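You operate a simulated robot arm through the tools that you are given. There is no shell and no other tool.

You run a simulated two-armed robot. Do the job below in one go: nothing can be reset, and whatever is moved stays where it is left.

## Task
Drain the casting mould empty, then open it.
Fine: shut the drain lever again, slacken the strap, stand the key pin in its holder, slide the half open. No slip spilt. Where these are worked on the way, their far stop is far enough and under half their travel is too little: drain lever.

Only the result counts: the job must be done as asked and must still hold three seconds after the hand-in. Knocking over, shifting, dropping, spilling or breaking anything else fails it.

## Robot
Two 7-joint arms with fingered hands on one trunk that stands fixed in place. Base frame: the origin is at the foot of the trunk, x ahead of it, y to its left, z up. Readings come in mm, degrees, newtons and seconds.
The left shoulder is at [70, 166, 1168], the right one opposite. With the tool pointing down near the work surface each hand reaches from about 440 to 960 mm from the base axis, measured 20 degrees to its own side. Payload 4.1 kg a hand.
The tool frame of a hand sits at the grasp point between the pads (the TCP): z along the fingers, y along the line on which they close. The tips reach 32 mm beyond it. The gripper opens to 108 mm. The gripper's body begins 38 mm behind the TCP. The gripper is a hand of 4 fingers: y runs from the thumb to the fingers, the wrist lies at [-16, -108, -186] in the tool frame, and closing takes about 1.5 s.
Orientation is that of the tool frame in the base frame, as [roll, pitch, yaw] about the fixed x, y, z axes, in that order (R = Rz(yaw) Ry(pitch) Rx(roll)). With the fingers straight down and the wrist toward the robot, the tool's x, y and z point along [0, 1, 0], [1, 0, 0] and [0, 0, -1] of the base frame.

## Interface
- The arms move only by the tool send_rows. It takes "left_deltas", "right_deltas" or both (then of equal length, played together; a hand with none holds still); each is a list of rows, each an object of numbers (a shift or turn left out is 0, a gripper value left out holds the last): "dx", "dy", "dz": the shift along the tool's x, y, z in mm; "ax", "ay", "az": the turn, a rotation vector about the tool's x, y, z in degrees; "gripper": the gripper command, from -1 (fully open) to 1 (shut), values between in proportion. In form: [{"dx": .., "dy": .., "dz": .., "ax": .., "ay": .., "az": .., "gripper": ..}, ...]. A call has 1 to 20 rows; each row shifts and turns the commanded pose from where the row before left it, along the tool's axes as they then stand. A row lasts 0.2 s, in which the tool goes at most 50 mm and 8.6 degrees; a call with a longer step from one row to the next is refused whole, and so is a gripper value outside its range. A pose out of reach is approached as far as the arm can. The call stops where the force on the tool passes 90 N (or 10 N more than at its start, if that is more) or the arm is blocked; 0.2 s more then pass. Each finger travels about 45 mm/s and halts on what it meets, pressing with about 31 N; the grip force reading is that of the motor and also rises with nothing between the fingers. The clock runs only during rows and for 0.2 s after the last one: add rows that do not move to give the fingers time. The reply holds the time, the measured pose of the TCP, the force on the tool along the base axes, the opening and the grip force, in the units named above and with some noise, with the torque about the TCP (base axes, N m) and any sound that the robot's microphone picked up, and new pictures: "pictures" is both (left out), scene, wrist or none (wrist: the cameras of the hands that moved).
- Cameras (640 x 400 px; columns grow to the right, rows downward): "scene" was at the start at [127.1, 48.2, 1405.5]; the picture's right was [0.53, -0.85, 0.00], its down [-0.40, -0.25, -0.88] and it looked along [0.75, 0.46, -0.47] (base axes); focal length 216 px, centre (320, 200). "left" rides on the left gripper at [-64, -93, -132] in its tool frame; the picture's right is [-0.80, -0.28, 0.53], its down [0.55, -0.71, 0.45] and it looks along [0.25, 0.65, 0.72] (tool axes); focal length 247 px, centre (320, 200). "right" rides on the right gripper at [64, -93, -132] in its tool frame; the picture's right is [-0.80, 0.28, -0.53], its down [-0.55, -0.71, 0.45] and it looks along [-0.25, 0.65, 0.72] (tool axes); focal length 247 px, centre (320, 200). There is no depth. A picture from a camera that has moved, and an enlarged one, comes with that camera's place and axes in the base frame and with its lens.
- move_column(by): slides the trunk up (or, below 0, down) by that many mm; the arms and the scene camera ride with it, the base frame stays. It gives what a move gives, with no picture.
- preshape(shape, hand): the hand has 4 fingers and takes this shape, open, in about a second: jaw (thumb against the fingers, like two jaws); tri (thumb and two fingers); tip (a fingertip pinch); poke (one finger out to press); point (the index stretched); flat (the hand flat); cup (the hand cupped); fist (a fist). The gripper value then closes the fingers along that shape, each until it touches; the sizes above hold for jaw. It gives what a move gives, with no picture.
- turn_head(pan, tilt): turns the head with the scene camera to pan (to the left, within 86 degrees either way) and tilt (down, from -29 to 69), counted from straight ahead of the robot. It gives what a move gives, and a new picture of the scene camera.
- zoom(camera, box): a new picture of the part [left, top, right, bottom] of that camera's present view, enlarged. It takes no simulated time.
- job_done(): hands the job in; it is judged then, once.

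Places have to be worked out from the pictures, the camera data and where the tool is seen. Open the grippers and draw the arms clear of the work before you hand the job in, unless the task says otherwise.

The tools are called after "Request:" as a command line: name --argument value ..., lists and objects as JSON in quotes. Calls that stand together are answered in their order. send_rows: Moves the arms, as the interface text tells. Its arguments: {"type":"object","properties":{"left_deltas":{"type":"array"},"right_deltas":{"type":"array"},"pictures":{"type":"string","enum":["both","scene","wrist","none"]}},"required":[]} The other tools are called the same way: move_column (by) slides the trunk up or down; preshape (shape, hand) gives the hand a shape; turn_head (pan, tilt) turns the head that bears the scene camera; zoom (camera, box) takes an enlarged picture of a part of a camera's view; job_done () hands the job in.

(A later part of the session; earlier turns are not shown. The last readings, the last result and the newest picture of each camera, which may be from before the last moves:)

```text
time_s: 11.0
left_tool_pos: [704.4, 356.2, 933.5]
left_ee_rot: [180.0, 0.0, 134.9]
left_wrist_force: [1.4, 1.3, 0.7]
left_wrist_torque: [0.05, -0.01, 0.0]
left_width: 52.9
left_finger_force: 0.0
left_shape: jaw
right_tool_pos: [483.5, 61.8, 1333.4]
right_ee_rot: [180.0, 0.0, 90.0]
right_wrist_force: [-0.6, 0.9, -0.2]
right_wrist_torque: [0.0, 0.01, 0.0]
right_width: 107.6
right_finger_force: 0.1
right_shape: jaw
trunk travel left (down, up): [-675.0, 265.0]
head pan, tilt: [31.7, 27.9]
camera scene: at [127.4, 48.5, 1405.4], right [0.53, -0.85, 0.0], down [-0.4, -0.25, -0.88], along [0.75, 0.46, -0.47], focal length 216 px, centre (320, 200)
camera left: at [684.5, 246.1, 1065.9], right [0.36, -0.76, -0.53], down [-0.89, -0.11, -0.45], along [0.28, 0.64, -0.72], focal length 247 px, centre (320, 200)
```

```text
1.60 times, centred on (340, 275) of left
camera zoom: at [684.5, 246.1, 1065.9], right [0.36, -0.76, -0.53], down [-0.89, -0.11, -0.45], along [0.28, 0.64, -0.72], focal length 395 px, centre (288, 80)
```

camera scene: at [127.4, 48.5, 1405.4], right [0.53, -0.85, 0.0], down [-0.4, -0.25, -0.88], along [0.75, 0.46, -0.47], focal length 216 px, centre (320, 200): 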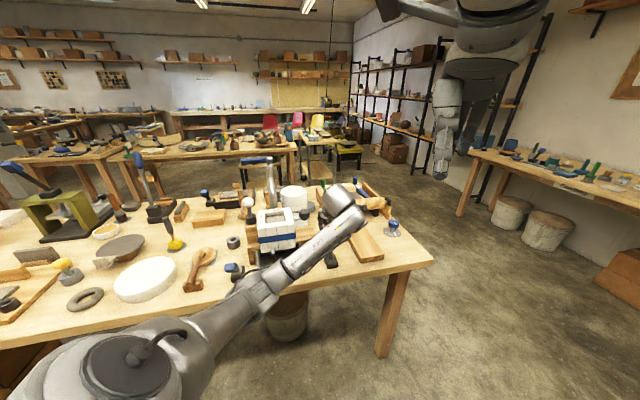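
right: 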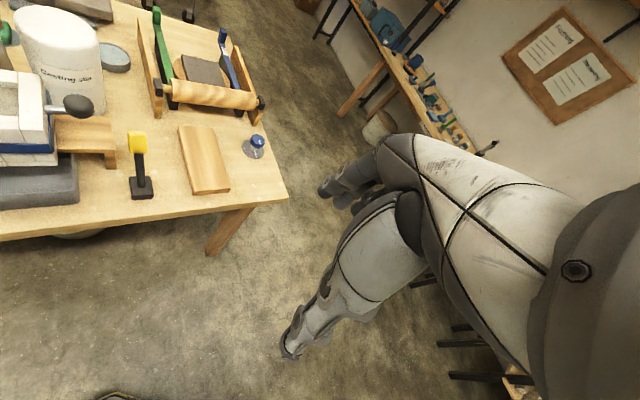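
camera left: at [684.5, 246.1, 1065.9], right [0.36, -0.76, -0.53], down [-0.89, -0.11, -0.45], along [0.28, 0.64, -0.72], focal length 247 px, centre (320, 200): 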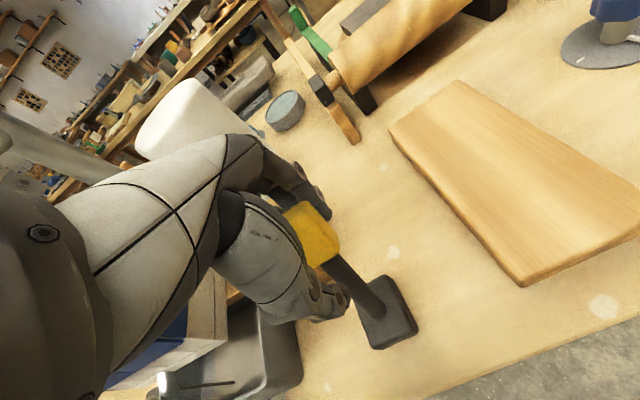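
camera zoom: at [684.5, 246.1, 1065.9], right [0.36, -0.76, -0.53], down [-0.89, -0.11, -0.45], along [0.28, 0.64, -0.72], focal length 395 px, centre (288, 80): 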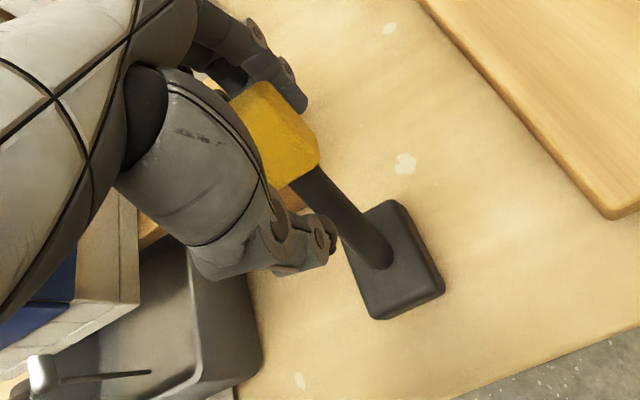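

A stream now runs from the spout into the tray: the yellow lever is the drain. I keep pulling it toward its far stop.

Request:
send_rows --left_deltas '[{"dy": -8}, {"dy": -8}, {"dy": -8}, {"dy": -8}, {"dy": -8}, {}]' --pictures "wrist"

Request:
zoom --camera "right" --box '[0, 50, 200, 220]'

Request:
zoom --camera "left" --box '[230, 150, 450, 400]'

```text
time_s: 12.4
left_tool_pos: [678.1, 327.1, 934.9]
left_ee_rot: [-180.0, 0.0, 134.9]
left_wrist_force: [0.1, 0.7, 0.0]
left_wrist_torque: [0.02, -0.02, 0.02]
left_width: 52.2
left_finger_force: 0.1
left_shape: jaw
right_tool_pos: [482.3, 60.6, 1333.3]
right_ee_rot: [-180.0, 0.0, 90.0]
right_wrist_force: [-0.6, -0.2, 0.0]
right_wrist_torque: [0.0, -0.04, -0.01]
right_width: 107.6
right_finger_force: 0.0
right_shape: jaw
trunk travel left (down, up): [-675.0, 265.0]
head pan, tilt: [31.7, 27.9]
camera left: at [657.8, 217.2, 1065.8], right [0.36, -0.76, -0.53], down [-0.89, -0.11, -0.45], along [0.28, 0.64, -0.72], focal length 247 px, centre (320, 200)
```

left: 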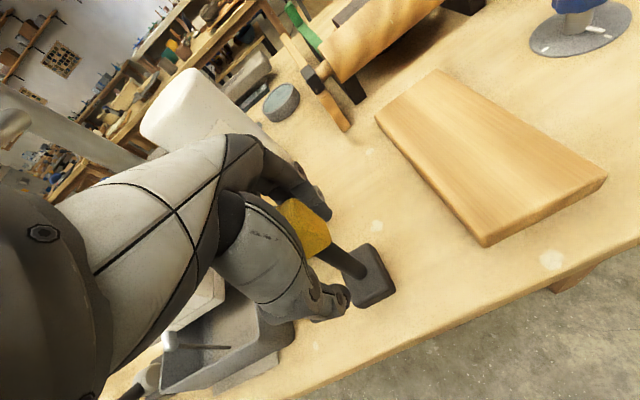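

```text
2.35 times, centred on (100, 135) of right
camera zoom: at [389.9, 127.2, 1464.5], right [0.28, -0.8, 0.53], down [-0.71, -0.55, -0.45], along [0.65, -0.25, -0.72], focal length 581 px, centre (838, 353)
```

zoom: 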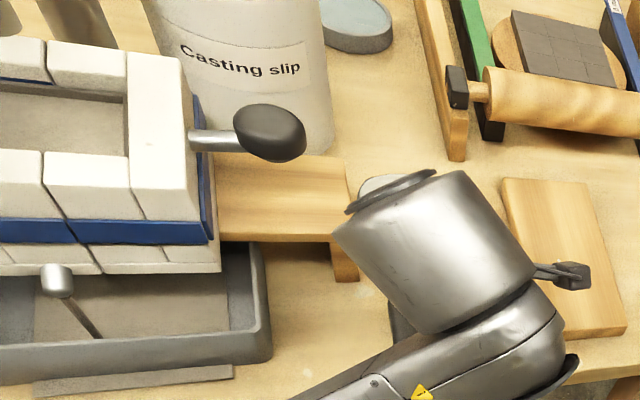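

```text
1.60 times, centred on (340, 275) of left
camera zoom: at [657.8, 217.2, 1065.8], right [0.36, -0.76, -0.53], down [-0.89, -0.11, -0.45], along [0.28, 0.64, -0.72], focal length 395 px, centre (288, 80)
```

zoom: 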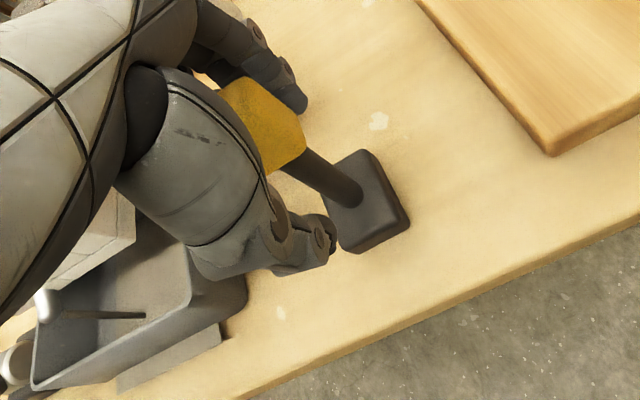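

Something grey appears in front of the tray on the table; I zoom on it right away to see whether it is slip.

Request:
zoom --camera "right" --box '[0, 130, 120, 230]'

Request:
zoom --camera "scene" --box '[240, 220, 340, 310]'

Request:
zoom --camera "left" --box '[100, 300, 320, 400]'

```text
4.00 times, centred on (60, 180) of right
camera zoom: at [389.9, 127.2, 1464.5], right [0.28, -0.8, 0.53], down [-0.71, -0.55, -0.45], along [0.65, -0.25, -0.72], focal length 988 px, centre (1360, 280)
```

zoom: 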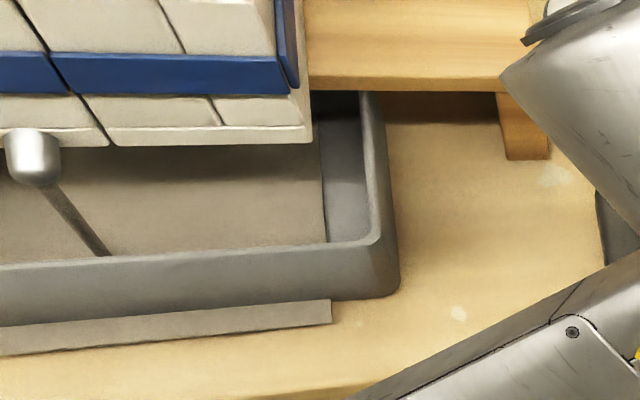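

```text
4.44 times, centred on (290, 265) of scene
camera zoom: at [127.4, 48.4, 1405.4], right [0.53, -0.85, 0.0], down [-0.4, -0.25, -0.88], along [0.75, 0.46, -0.47], focal length 959 px, centre (453, -89)
```

zoom: 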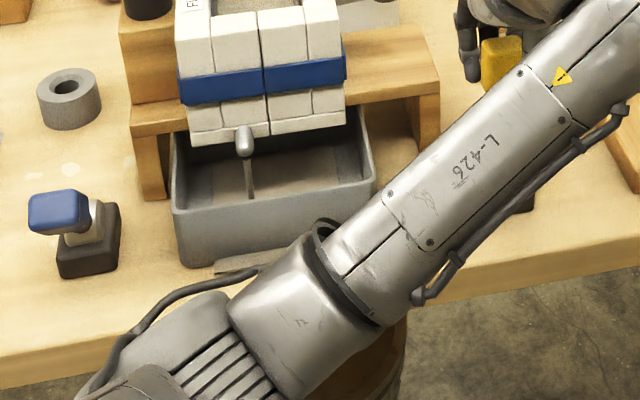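

```text
2.91 times, centred on (210, 350) of left
camera zoom: at [657.8, 217.2, 1065.8], right [0.36, -0.76, -0.53], down [-0.89, -0.11, -0.45], along [0.28, 0.64, -0.72], focal length 718 px, centre (640, -236)
```

zoom: 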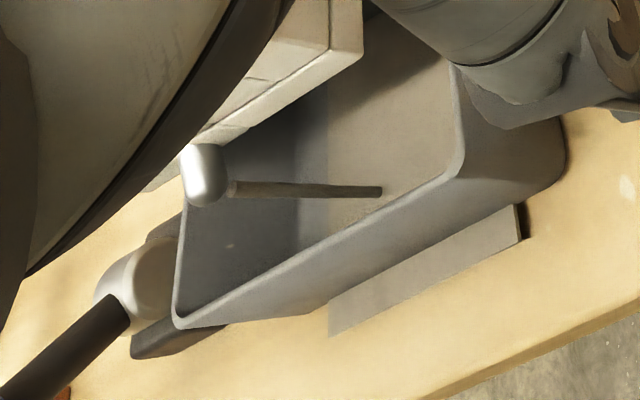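

The grey slab is one flat box crossing the tray wall (the tray's level graphic, just drawn larger than the tray); the tray itself hasn't moved and the stream falls inside it. I keep pulling the lever to its far stop.

Request:
send_rows --left_deltas '[{"dy": -8}, {"dy": -8}, {"dy": -8}, {"dy": -8}, {"dy": -8}, {"dy": -5}, {"dy": -5}, {}]' --pictures "wrist"

Request:
zoom --camera "left" --box '[230, 150, 450, 400]'

Request:
zoom --camera "right" --box '[0, 50, 200, 220]'

Request:
zoom --camera "scene" --box '[230, 190, 330, 290]'

```text
time_s: 14.2
left_tool_pos: [641.5, 293.2, 936.1]
left_ee_rot: [180.0, 0.0, 135.0]
left_wrist_force: [0.5, 0.0, -0.1]
left_wrist_torque: [-0.01, 0.05, -0.03]
left_width: 51.6
left_finger_force: 0.1
left_shape: jaw
right_tool_pos: [483.0, 61.0, 1332.8]
right_ee_rot: [180.0, 0.0, 90.1]
right_wrist_force: [0.5, -0.4, -0.6]
right_wrist_torque: [0.0, -0.02, 0.02]
right_width: 107.2
right_finger_force: 0.0
right_shape: jaw
trunk travel left (down, up): [-675.0, 265.0]
head pan, tilt: [31.7, 27.9]
camera left: at [621.7, 182.2, 1066.5], right [0.36, -0.76, -0.53], down [-0.89, -0.11, -0.45], along [0.28, 0.64, -0.72], focal length 247 px, centre (320, 200)
```

left: 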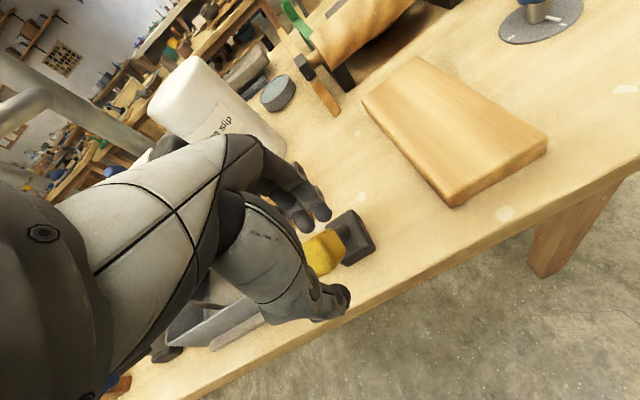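

```text
1.60 times, centred on (340, 275) of left
camera zoom: at [621.7, 182.2, 1066.5], right [0.36, -0.76, -0.53], down [-0.89, -0.11, -0.45], along [0.28, 0.64, -0.72], focal length 395 px, centre (288, 80)
```

zoom: 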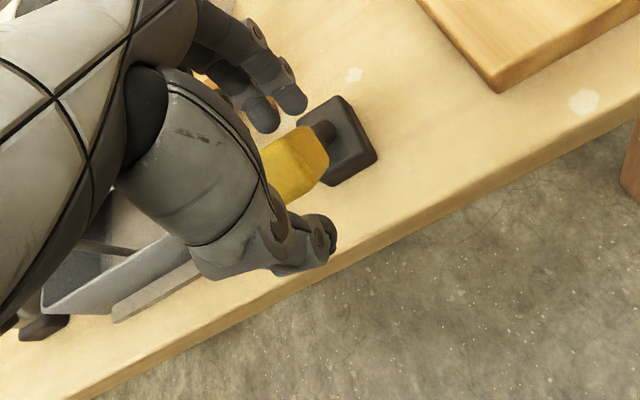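

```text
2.35 times, centred on (100, 135) of right
camera zoom: at [389.9, 127.1, 1464.5], right [0.28, -0.8, 0.53], down [-0.71, -0.55, -0.45], along [0.65, -0.25, -0.72], focal length 581 px, centre (838, 353)
```

zoom: 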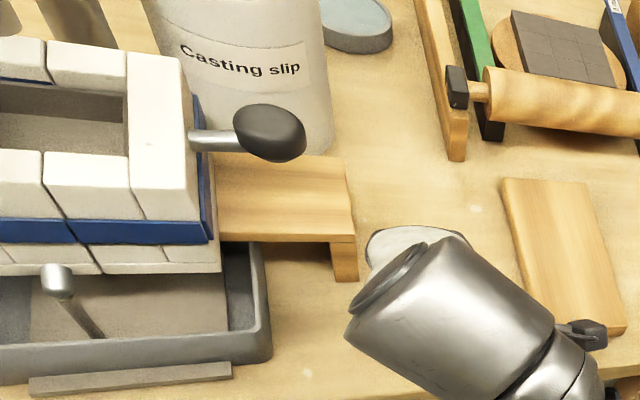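

```text
4.00 times, centred on (280, 240) of scene
camera zoom: at [127.3, 48.4, 1405.4], right [0.53, -0.85, 0.0], down [-0.4, -0.25, -0.88], along [0.75, 0.46, -0.47], focal length 863 px, centre (480, 40)
```

zoom: 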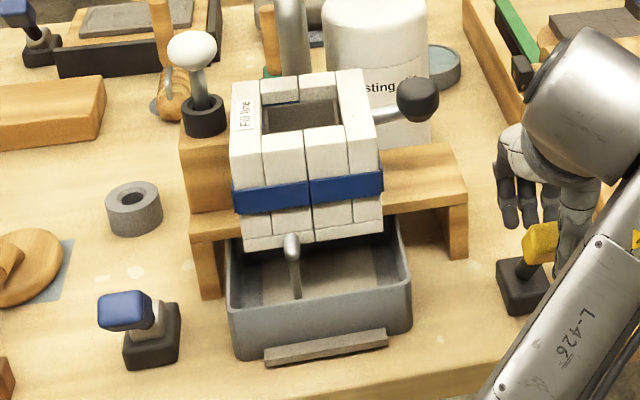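

The mould's level is dropping, and the lever now leans toward the robot about as far as it leaned away. I nudge a bit more to feel the stop.

Request:
send_rows --left_deltas '[{"dy": -4}, {"dy": -4}, {"dy": -4}, {"dy": -4}, {"dy": -3}, {}]' --pictures "wrist"

Request:
zoom --camera "left" --box '[230, 150, 450, 400]'

Request:
zoom --camera "scene" --box '[230, 190, 330, 290]'

```text
time_s: 15.6
left_tool_pos: [629.1, 281.6, 933.0]
left_ee_rot: [179.9, 0.1, 135.0]
left_wrist_force: [10.6, 10.7, 9.7]
left_wrist_torque: [0.6, -0.51, -0.09]
left_width: 61.6
left_finger_force: 0.1
left_shape: jaw
right_tool_pos: [483.4, 63.0, 1332.7]
right_ee_rot: [-180.0, 0.1, 90.0]
right_wrist_force: [-0.4, -1.0, -0.8]
right_wrist_torque: [0.01, -0.01, 0.0]
right_width: 107.7
right_finger_force: 0.1
right_shape: jaw
trunk travel left (down, up): [-675.0, 265.0]
head pan, tilt: [31.7, 27.9]
camera left: at [609.1, 170.1, 1065.3], right [0.36, -0.76, -0.53], down [-0.89, -0.11, -0.45], along [0.28, 0.64, -0.72], focal length 247 px, centre (320, 200)
```

left: 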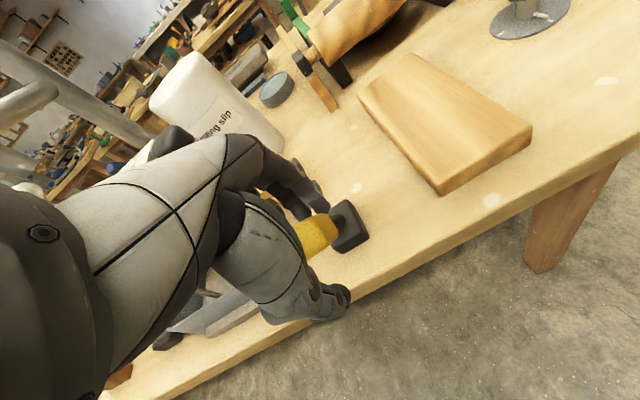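

```text
1.60 times, centred on (340, 275) of left
camera zoom: at [609.1, 170.1, 1065.3], right [0.36, -0.76, -0.53], down [-0.89, -0.11, -0.45], along [0.28, 0.64, -0.72], focal length 395 px, centre (288, 80)
```

zoom: 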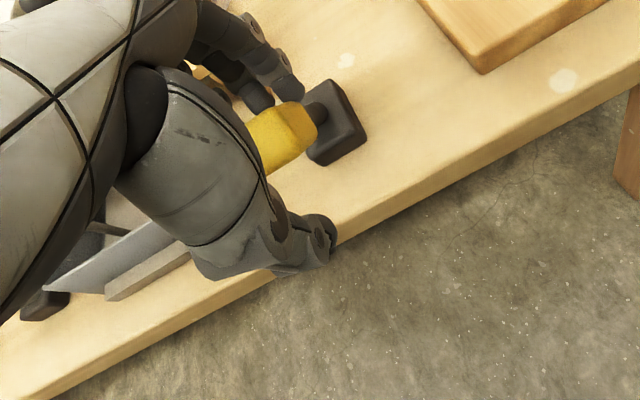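

```text
4.00 times, centred on (280, 240) of scene
camera zoom: at [128.0, 49.6, 1405.5], right [0.53, -0.85, 0.0], down [-0.4, -0.25, -0.88], along [0.75, 0.46, -0.47], focal length 863 px, centre (480, 40)
```

zoom: 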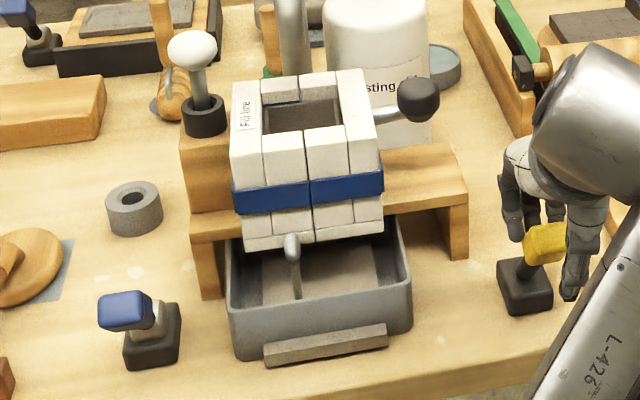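

The lever is at its far stop (15 N, fingers pushed apart). I back off the pressure slightly and wait for the mould to drain.

Request:
send_rows --left_deltas '[{"dy": 4}, {"dy": 4}, {}, {}, {}, {}, {}, {}, {}, {}, {}, {}, {}, {}, {}, {}, {}, {}, {}, {}]' --pictures "wrist"

Request:
zoom --camera "scene" --box '[230, 190, 330, 290]'

```text
time_s: 19.8
left_tool_pos: [634.5, 284.3, 934.7]
left_ee_rot: [-180.0, 0.1, 135.0]
left_wrist_force: [2.5, 4.5, 0.5]
left_wrist_torque: [0.17, -0.12, -0.02]
left_width: 55.7
left_finger_force: 0.0
left_shape: jaw
right_tool_pos: [483.5, 61.5, 1333.9]
right_ee_rot: [180.0, -0.1, 90.0]
right_wrist_force: [1.0, -1.2, -0.5]
right_wrist_torque: [-0.02, -0.01, 0.01]
right_width: 107.7
right_finger_force: 0.0
right_shape: jaw
trunk travel left (down, up): [-675.0, 265.0]
head pan, tilt: [31.7, 27.9]
camera left: at [614.7, 174.3, 1065.2], right [0.36, -0.76, -0.53], down [-0.89, -0.11, -0.45], along [0.28, 0.64, -0.72], focal length 247 px, centre (320, 200)
```

left: 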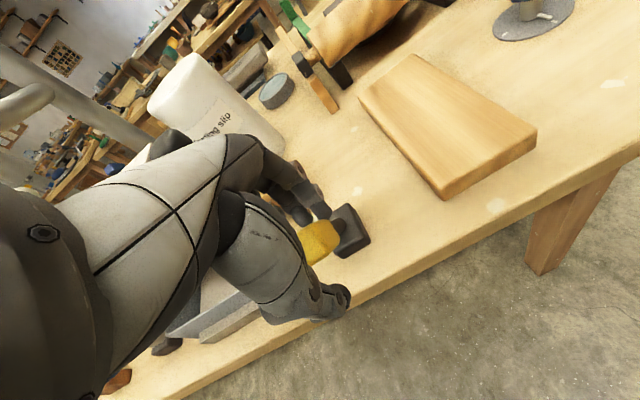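

```text
4.00 times, centred on (280, 240) of scene
camera zoom: at [127.6, 48.7, 1405.4], right [0.53, -0.85, 0.0], down [-0.4, -0.25, -0.88], along [0.75, 0.46, -0.47], focal length 863 px, centre (480, 40)
```

zoom: 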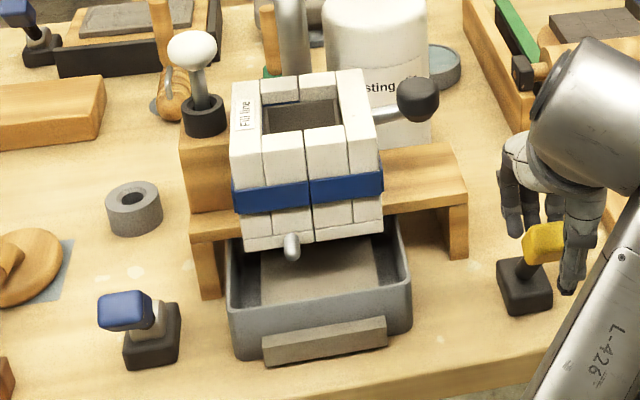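

The stream has stopped. I wait a few more seconds and check the cavity from the right camera.

Request:
send_rows --left_deltas '[{}, {}, {}, {}, {}, {}, {}, {}, {}, {}, {}, {}, {}, {}, {}, {}, {}, {}, {}, {}]' --pictures "none"

Request:
zoom --camera "right" --box '[0, 70, 110, 210]'

Request:
zoom --camera "scene" --box '[250, 200, 310, 260]'

```text
time_s: 24.0
left_tool_pos: [635.2, 284.2, 935.0]
left_ee_rot: [-180.0, -0.1, 135.1]
left_wrist_force: [2.4, 4.1, 1.8]
left_wrist_torque: [0.17, -0.09, -0.05]
left_width: 55.6
left_finger_force: 0.0
left_shape: jaw
right_tool_pos: [482.3, 61.7, 1333.7]
right_ee_rot: [-179.9, 0.0, 90.0]
right_wrist_force: [0.0, 0.7, -0.3]
right_wrist_torque: [0.01, 0.01, -0.04]
right_width: 107.7
right_finger_force: 0.0
right_shape: jaw
trunk travel left (down, up): [-675.0, 265.0]
head pan, tilt: [31.7, 27.9]
```

```text
2.86 times, centred on (55, 140) of right
camera zoom: at [390.1, 127.5, 1464.4], right [0.28, -0.8, 0.53], down [-0.71, -0.55, -0.45], along [0.65, -0.25, -0.72], focal length 706 px, centre (1077, 371)
```

zoom: 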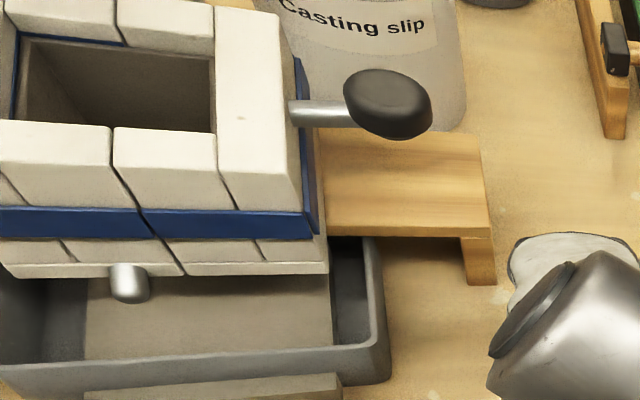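

```text
6.67 times, centred on (280, 230) of scene
camera zoom: at [127.6, 48.7, 1405.4], right [0.53, -0.85, 0.0], down [-0.4, -0.25, -0.88], along [0.75, 0.46, -0.47], focal length 1438 px, centre (587, 0)
```

zoom: 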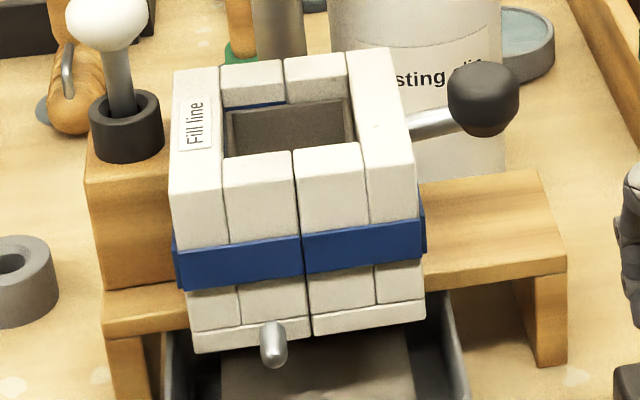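

The cavity looks empty. Now I push the lever back to shut, all the way until its stop pushes back.

Request:
send_rows --left_deltas '[{"dy": 10}, {"dy": 10}, {"dy": 10}, {"dy": 10}, {"dy": 10}, {"dy": 10}, {"dy": 10}, {"dy": 10}, {"dy": 10}, {"dy": 10}, {"dy": 8}, {"dy": 8}, {"dy": 6}, {"dy": 5}, {}]' --pictures "wrist"

Request:
zoom --camera "left" --box '[230, 150, 450, 400]'

```text
time_s: 27.2
left_tool_pos: [724.5, 374.7, 935.5]
left_ee_rot: [-179.9, 0.0, 135.0]
left_wrist_force: [-0.2, -1.0, 0.0]
left_wrist_torque: [0.02, 0.0, 0.0]
left_width: 51.7
left_finger_force: 0.1
left_shape: jaw
right_tool_pos: [482.9, 61.3, 1333.4]
right_ee_rot: [180.0, 0.0, 89.9]
right_wrist_force: [-0.1, 0.7, 0.1]
right_wrist_torque: [-0.01, 0.02, -0.04]
right_width: 107.6
right_finger_force: 0.0
right_shape: jaw
trunk travel left (down, up): [-675.0, 265.0]
head pan, tilt: [31.7, 27.9]
camera left: at [704.2, 264.3, 1066.3], right [0.36, -0.76, -0.53], down [-0.89, -0.11, -0.45], along [0.28, 0.64, -0.72], focal length 247 px, centre (320, 200)
```

left: 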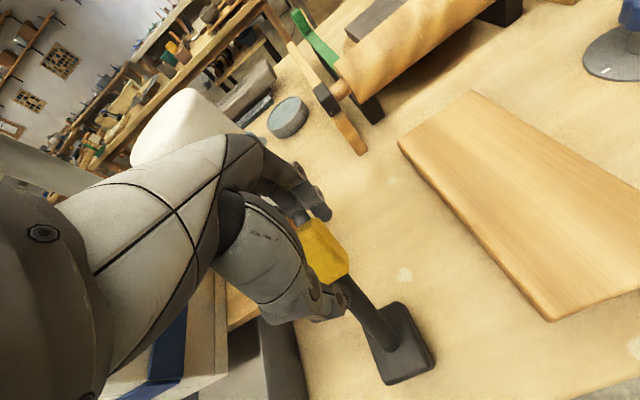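

```text
1.60 times, centred on (340, 275) of left
camera zoom: at [704.2, 264.3, 1066.3], right [0.36, -0.76, -0.53], down [-0.89, -0.11, -0.45], along [0.28, 0.64, -0.72], focal length 395 px, centre (288, 80)
```

zoom: 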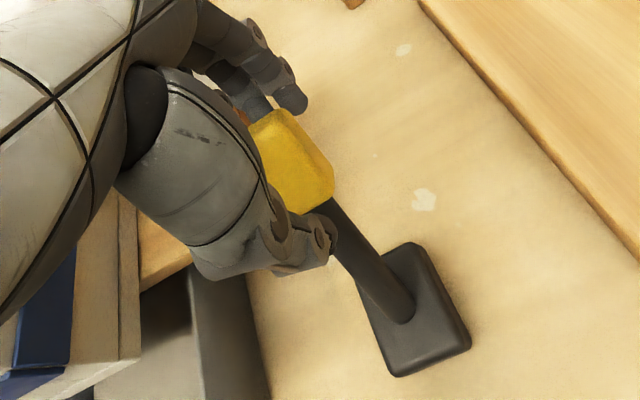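

The lever is nearly back. I keep pushing until the stop shows in the force.

Request:
send_rows --left_deltas '[{"dy": 4}, {"dy": 4}, {"dy": 4}, {"dy": 4}, {}]' --pictures "none"

```text
time_s: 28.4
left_tool_pos: [735.5, 383.7, 935.6]
left_ee_rot: [-179.9, 0.0, 135.0]
left_wrist_force: [-3.1, -6.8, -0.8]
left_wrist_torque: [-0.13, 0.08, 0.12]
left_width: 58.8
left_finger_force: 0.1
left_shape: jaw
right_tool_pos: [481.8, 60.3, 1332.1]
right_ee_rot: [-180.0, -0.1, 90.0]
right_wrist_force: [-0.4, -0.8, 0.4]
right_wrist_torque: [-0.03, 0.02, 0.02]
right_width: 107.7
right_finger_force: 0.1
right_shape: jaw
trunk travel left (down, up): [-675.0, 265.0]
head pan, tilt: [31.7, 27.9]
```

Request:
send_rows --left_deltas '[{"dy": 4}, {"dy": 4}, {}]' --pictures "wrist"

Request:
zoom --camera "left" --box '[230, 150, 450, 400]'

```text
time_s: 29.2
left_tool_pos: [740.6, 389.4, 935.3]
left_ee_rot: [-180.0, 0.0, 134.9]
left_wrist_force: [-5.1, -11.9, -1.7]
left_wrist_torque: [-0.28, 0.05, 0.31]
left_width: 64.0
left_finger_force: 0.0
left_shape: jaw
right_tool_pos: [482.1, 59.9, 1333.3]
right_ee_rot: [-180.0, -0.1, 90.0]
right_wrist_force: [-0.6, 0.0, -0.3]
right_wrist_torque: [0.01, 0.01, -0.04]
right_width: 107.4
right_finger_force: 0.0
right_shape: jaw
trunk travel left (down, up): [-675.0, 265.0]
head pan, tilt: [31.7, 27.9]
camera left: at [720.5, 278.7, 1066.9], right [0.36, -0.76, -0.53], down [-0.89, -0.11, -0.45], along [0.28, 0.64, -0.72], focal length 247 px, centre (320, 200)
```

left: 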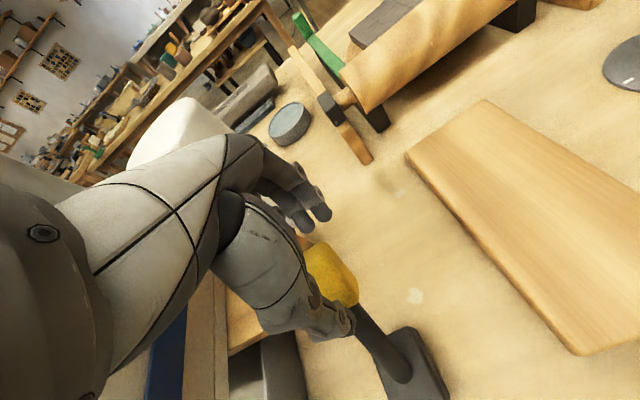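

```text
1.60 times, centred on (340, 275) of left
camera zoom: at [720.5, 278.7, 1066.9], right [0.36, -0.76, -0.53], down [-0.89, -0.11, -0.45], along [0.28, 0.64, -0.72], focal length 395 px, centre (288, 80)
```

zoom: 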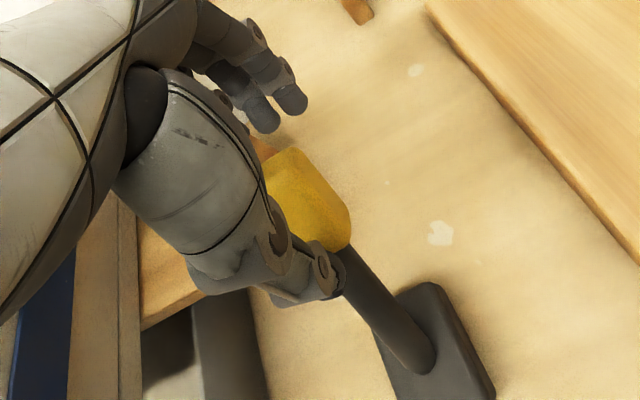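

The lever is hard against its shut stop. I ease off, open the hand, and rise straight up.

Request:
send_rows --left_deltas '[{"dy": -5}, {"dy": -5, "gripper": -1}, {}, {}, {}, {}, {}, {"dz": -20}, {"dz": -40}, {"dz": -40}, {"dz": -40}, {"dz": -40}, {"dz": -40}, {}]' --pictures "both"

Request:
zoom --camera "left" --box '[310, 230, 500, 400]'

Request:
zoom --camera "scene" --box '[200, 160, 360, 290]'

```text
time_s: 32.2
left_tool_pos: [734.2, 383.6, 1151.7]
left_ee_rot: [-179.8, 0.0, 134.9]
left_wrist_force: [0.3, 0.1, -0.3]
left_wrist_torque: [-0.03, 0.01, -0.04]
left_width: 107.6
left_finger_force: 0.1
left_shape: jaw
right_tool_pos: [483.6, 61.0, 1332.5]
right_ee_rot: [180.0, 0.0, 90.0]
right_wrist_force: [0.3, 0.0, -0.1]
right_wrist_torque: [0.02, 0.01, 0.0]
right_width: 107.5
right_finger_force: 0.1
right_shape: jaw
trunk travel left (down, up): [-675.0, 265.0]
head pan, tilt: [31.7, 27.9]
camera scene: at [127.6, 48.4, 1405.4], right [0.53, -0.85, 0.0], down [-0.4, -0.25, -0.88], along [0.75, 0.46, -0.47], focal length 216 px, centre (320, 200)
camera left: at [713.7, 273.5, 1284.3], right [0.36, -0.76, -0.53], down [-0.89, -0.11, -0.45], along [0.28, 0.64, -0.72], focal length 247 px, centre (320, 200)
```

scene: 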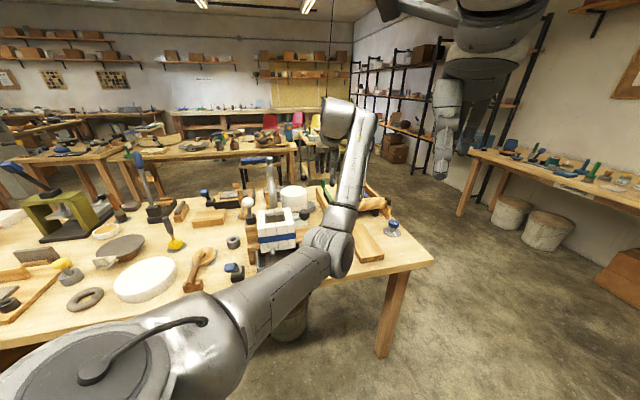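
left: 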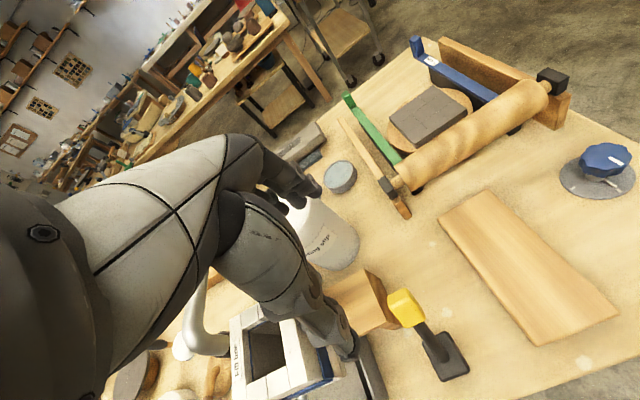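

```text
2.35 times, centred on (405, 315) of left
camera zoom: at [713.7, 273.5, 1284.3], right [0.36, -0.76, -0.53], down [-0.89, -0.11, -0.45], along [0.28, 0.64, -0.72], focal length 581 px, centre (120, -71)
```

zoom: 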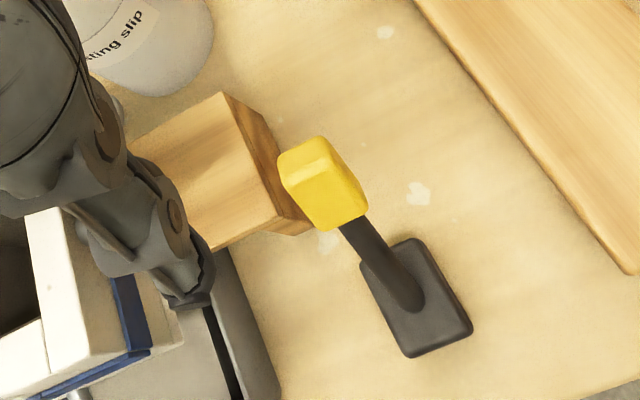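

```text
3.08 times, centred on (280, 225) of scene
camera zoom: at [127.6, 48.4, 1405.4], right [0.53, -0.85, 0.0], down [-0.4, -0.25, -0.88], along [0.75, 0.46, -0.47], focal length 664 px, centre (443, 123)
```

zoom: 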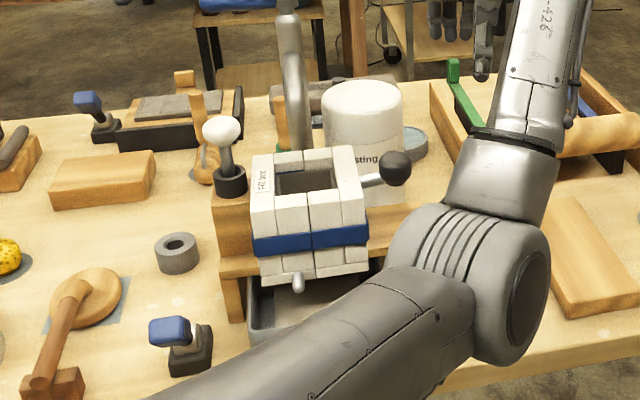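

Mould empty and lever shut. Next the strap: the blue lever (handle ≈ (414, 553, 881), base ≈ (448, 594)) leans toward the robot. I bring the left hand, closed, over to just in front of it, staying high.

Request:
send_rows --left_deltas '[{"dx": 35.6, "dy": -14.1, "dz": -3, "gripper": 0.9}, {"dx": 35.6, "dy": -14.1, "dz": -3}, {"dx": 35.6, "dy": -14.1, "dz": -3}, {"dx": 35.6, "dy": -14.1, "dz": -3}, {"dx": 35.6, "dy": -14.1, "dz": -3}, {"dx": 35.6, "dy": -14.1, "dz": -3}, {"dx": 35.6, "dy": -14.1, "dz": -3}, {"dx": 35.6, "dy": -14.1, "dz": -3}, {"dx": 35.6, "dy": -14.1, "dz": -3}, {"dx": 35.6, "dy": -14.1, "dz": -3}, {}]' --pictures "both"

Request:
zoom --camera "left" --box '[280, 180, 520, 400]'

Request:
zoom --camera "scene" --box '[180, 160, 340, 290]'

```text
time_s: 34.6
left_tool_pos: [380.3, 534.8, 1183.0]
left_ee_rot: [180.0, -0.1, 135.0]
left_wrist_force: [1.0, 0.2, -0.6]
left_wrist_torque: [0.02, 0.03, -0.04]
left_width: 6.0
left_finger_force: 0.1
left_shape: jaw
right_tool_pos: [483.7, 60.0, 1332.3]
right_ee_rot: [-179.9, 0.0, 90.0]
right_wrist_force: [-0.4, 0.8, -0.3]
right_wrist_torque: [0.03, -0.01, 0.0]
right_width: 107.7
right_finger_force: 0.0
right_shape: jaw
trunk travel left (down, up): [-675.0, 265.0]
head pan, tilt: [31.7, 27.9]
camera scene: at [128.0, 47.5, 1405.4], right [0.53, -0.85, 0.0], down [-0.4, -0.25, -0.88], along [0.75, 0.46, -0.47], focal length 216 px, centre (320, 200)
camera left: at [360.5, 423.9, 1315.0], right [0.36, -0.76, -0.53], down [-0.89, -0.11, -0.45], along [0.28, 0.64, -0.72], focal length 247 px, centre (320, 200)
```

scene: 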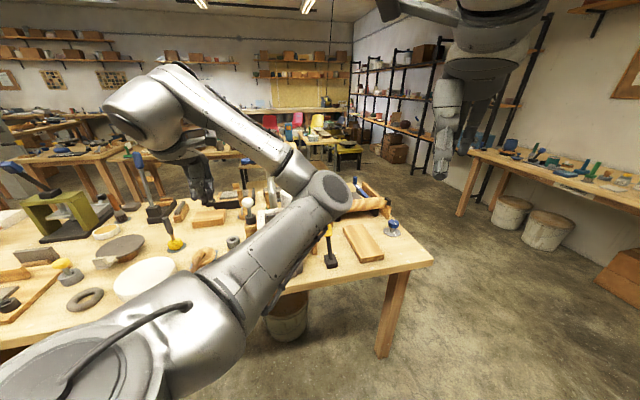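
left: 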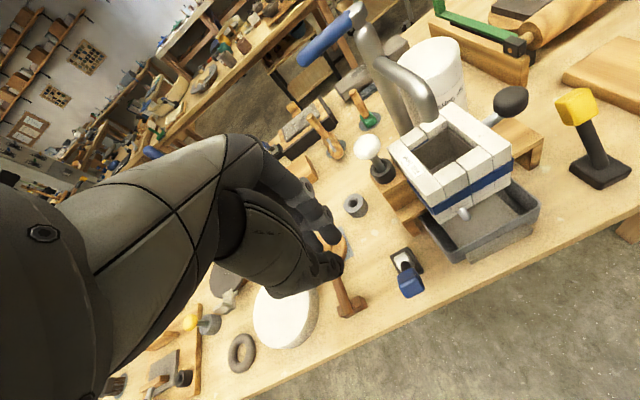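

```text
1.82 times, centred on (400, 290) of left
camera zoom: at [360.5, 423.9, 1315.0], right [0.36, -0.76, -0.53], down [-0.89, -0.11, -0.45], along [0.28, 0.64, -0.72], focal length 449 px, centre (174, 36)
```

zoom: 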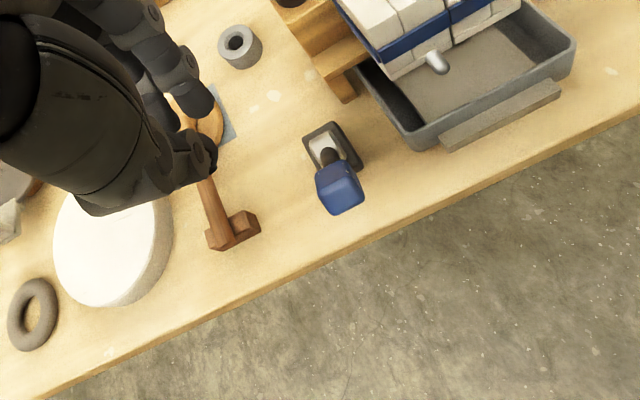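

```text
3.08 times, centred on (260, 225) of scene
camera zoom: at [128.0, 47.5, 1405.4], right [0.53, -0.85, 0.0], down [-0.4, -0.25, -0.88], along [0.75, 0.46, -0.47], focal length 664 px, centre (505, 123)
```

zoom: 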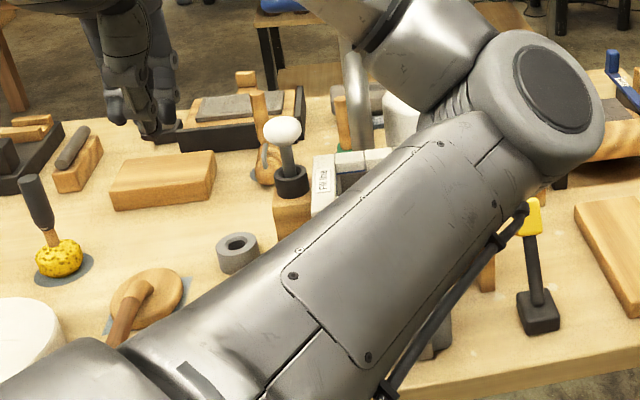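

The view confirms handle ≈ (408, 554, 881), base ≈ (449, 593), table top z ≈ 790. I descend with closed fingers just on the near side of the blue handle.

Request:
send_rows --left_deltas '[{"dy": -15, "dz": 20}, {"dz": 35}, {"dz": 35}, {"dz": 35}, {"dz": 35}, {"dz": 30}, {}]' --pictures "both"

Request:
zoom --camera "left" --box '[230, 180, 430, 380]'

```text
time_s: 36.2
left_tool_pos: [370.6, 527.2, 996.1]
left_ee_rot: [-179.9, 0.0, 135.1]
left_wrist_force: [0.3, -0.4, 0.0]
left_wrist_torque: [0.0, -0.01, -0.01]
left_width: 5.2
left_finger_force: 0.1
left_shape: jaw
right_tool_pos: [482.3, 59.9, 1332.7]
right_ee_rot: [179.9, -0.1, 90.1]
right_wrist_force: [0.2, -0.8, 0.0]
right_wrist_torque: [-0.01, 0.01, 0.01]
right_width: 107.4
right_finger_force: 0.0
right_shape: jaw
trunk travel left (down, up): [-675.0, 265.0]
head pan, tilt: [31.7, 27.9]
camera scene: at [127.1, 47.9, 1405.5], right [0.53, -0.85, 0.0], down [-0.4, -0.25, -0.88], along [0.75, 0.46, -0.47], focal length 216 px, centre (320, 200)
camera left: at [350.9, 416.0, 1127.1], right [0.36, -0.76, -0.53], down [-0.89, -0.11, -0.45], along [0.28, 0.64, -0.72], focal length 247 px, centre (320, 200)
```

scene: 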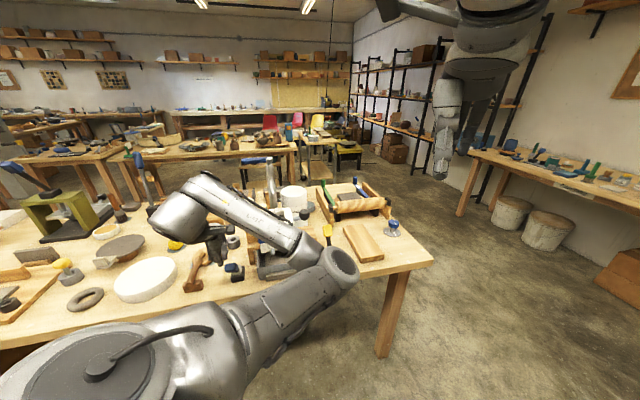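
left: 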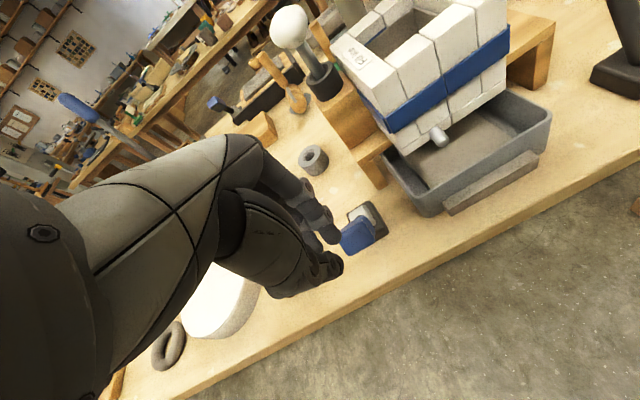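

```text
2.00 times, centred on (330, 280) of left
camera zoom: at [350.9, 416.0, 1127.1], right [0.36, -0.76, -0.53], down [-0.89, -0.11, -0.45], along [0.28, 0.64, -0.72], focal length 494 px, centre (300, 40)
```

zoom: 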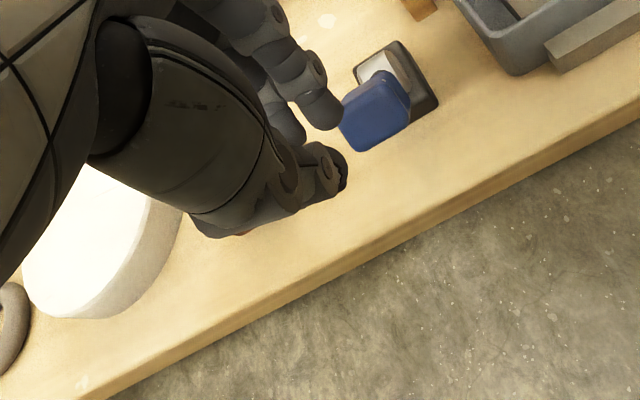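

Hand is clear, on the near side of the handle. I descend the remaining ~98 mm.

Request:
send_rows --left_deltas '[{"dz": 25}, {"dz": 25}, {"dz": 25}, {"dz": 22}, {}]' --pictures "both"

Request:
zoom --camera "left" --box '[230, 150, 430, 350]'

Request:
zoom --camera "scene" --box '[180, 180, 300, 300]'

```text
time_s: 37.4
left_tool_pos: [361.6, 524.0, 906.6]
left_ee_rot: [179.2, 0.1, 135.4]
left_wrist_force: [-41.7, -2.3, 50.4]
left_wrist_torque: [1.03, -1.67, 0.7]
left_width: 3.7
left_finger_force: 0.1
left_shape: jaw
right_tool_pos: [471.8, 55.2, 1337.7]
right_ee_rot: [179.5, -0.3, 90.0]
right_wrist_force: [-0.6, 0.5, -0.1]
right_wrist_torque: [-0.04, 0.0, -0.01]
right_width: 107.4
right_finger_force: 0.1
right_shape: jaw
trunk travel left (down, up): [-675.0, 265.0]
head pan, tilt: [31.7, 27.9]
camera scene: at [115.1, 41.4, 1407.4], right [0.53, -0.85, 0.0], down [-0.39, -0.24, -0.89], along [0.76, 0.47, -0.46], focal length 216 px, centre (320, 200)
camera left: at [341.7, 411.4, 1035.6], right [0.37, -0.76, -0.54], down [-0.88, -0.11, -0.46], along [0.29, 0.64, -0.71], focal length 247 px, centre (320, 200)
```

scene: 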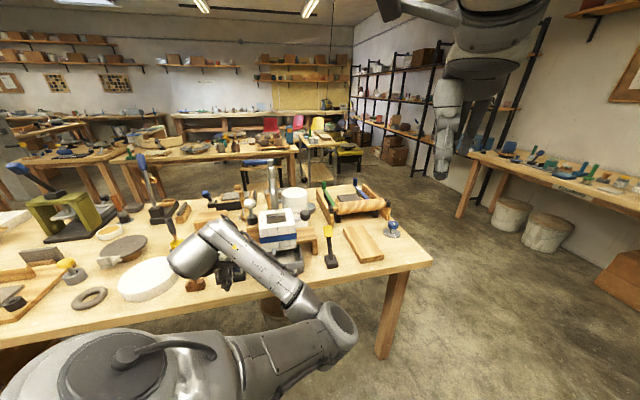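
left: 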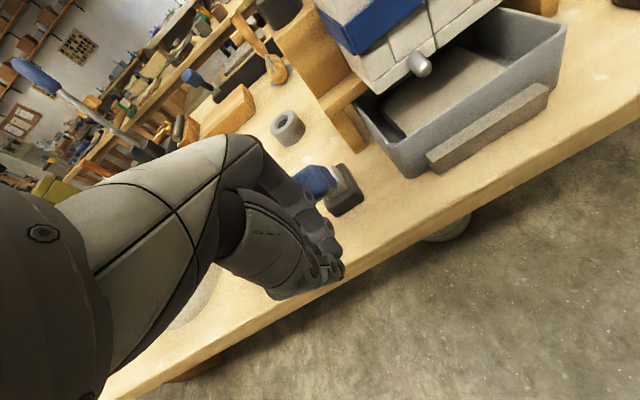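

```text
2.00 times, centred on (330, 250) of left
camera zoom: at [341.7, 411.4, 1035.6], right [0.37, -0.76, -0.54], down [-0.88, -0.11, -0.46], along [0.29, 0.64, -0.71], focal length 494 px, centre (300, 100)
```

zoom: 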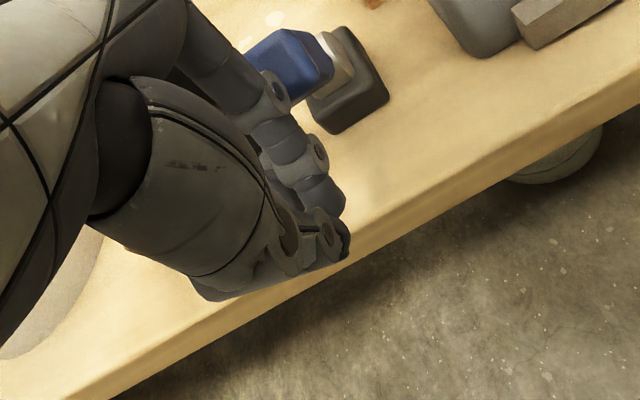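

```text
3.33 times, centred on (240, 240) of scene
camera zoom: at [115.1, 41.4, 1407.4], right [0.53, -0.85, 0.0], down [-0.39, -0.24, -0.89], along [0.76, 0.47, -0.46], focal length 719 px, centre (587, 67)
```

zoom: 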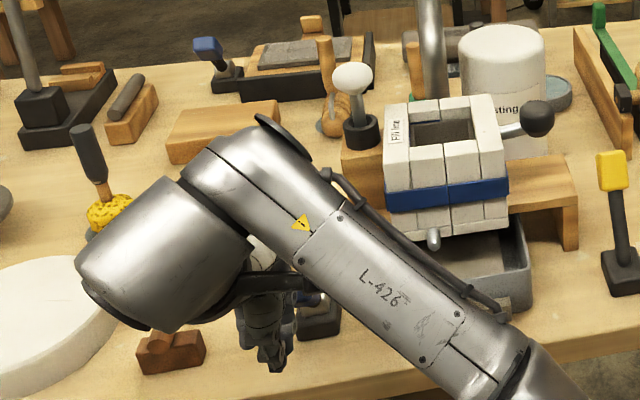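

The force is 65 N and the trunk has been pushed back: the bulging knuckles are pressing on the handle. I back up and toward the robot at once.

Request:
send_rows --left_deltas '[{"dz": -15, "dy": -5}, {"dz": -25, "dy": -8}, {"dz": -30, "dy": -8}, {}]' --pictures "both"

Request:
zoom --camera "left" --box '[230, 150, 430, 350]'

Request:
zoom --camera "scene" --box '[180, 180, 340, 300]'

```text
time_s: 38.4
left_tool_pos: [357.9, 510.8, 967.1]
left_ee_rot: [-179.8, 0.0, 134.9]
left_wrist_force: [-0.1, -0.5, -0.5]
left_wrist_torque: [0.03, 0.02, -0.03]
left_width: 5.4
left_finger_force: 0.1
left_shape: jaw
right_tool_pos: [483.1, 62.0, 1333.4]
right_ee_rot: [-180.0, 0.0, 90.0]
right_wrist_force: [0.1, -0.1, 0.0]
right_wrist_torque: [0.0, 0.01, 0.0]
right_width: 107.6
right_finger_force: 0.0
right_shape: jaw
trunk travel left (down, up): [-675.0, 265.0]
head pan, tilt: [31.7, 27.9]
camera scene: at [128.0, 48.9, 1405.3], right [0.53, -0.85, 0.0], down [-0.4, -0.25, -0.88], along [0.75, 0.46, -0.47], focal length 216 px, centre (320, 200)
camera left: at [338.1, 400.7, 1098.8], right [0.36, -0.77, -0.53], down [-0.89, -0.11, -0.45], along [0.28, 0.63, -0.72], focal length 247 px, centre (320, 200)
```

scene: 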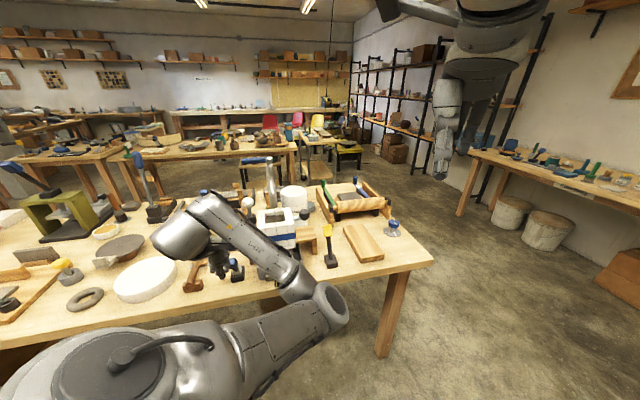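
left: 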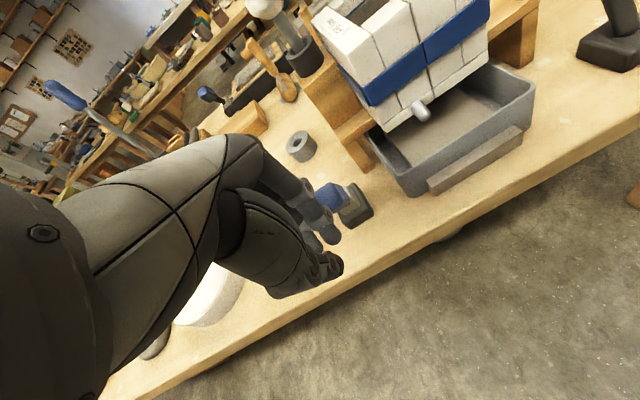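

```text
2.00 times, centred on (330, 250) of left
camera zoom: at [338.1, 400.7, 1098.8], right [0.36, -0.77, -0.53], down [-0.89, -0.11, -0.45], along [0.28, 0.63, -0.72], focal length 494 px, centre (300, 100)
```

zoom: 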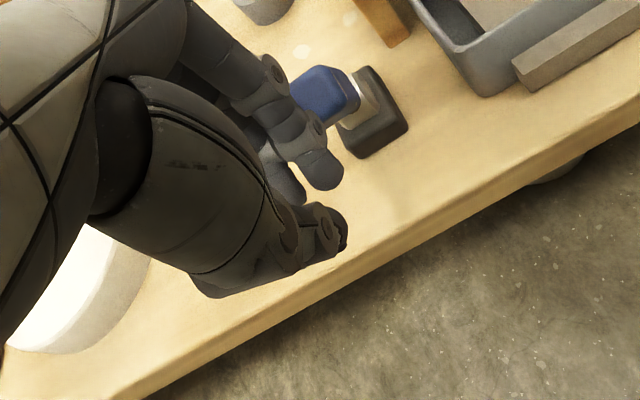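

```text
3.33 times, centred on (260, 240) of scene
camera zoom: at [128.0, 48.9, 1405.3], right [0.53, -0.85, 0.0], down [-0.4, -0.25, -0.88], along [0.75, 0.46, -0.47], focal length 719 px, centre (520, 67)
```

zoom: 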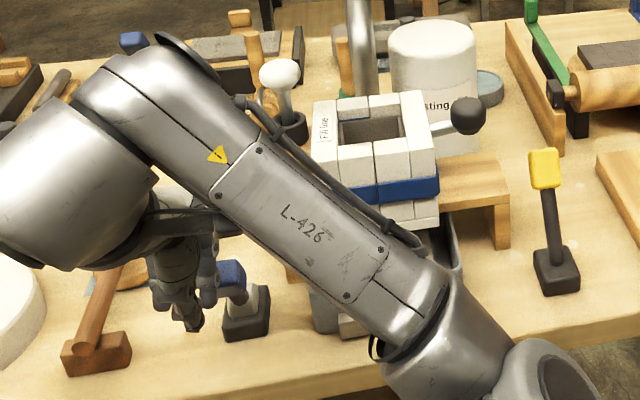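

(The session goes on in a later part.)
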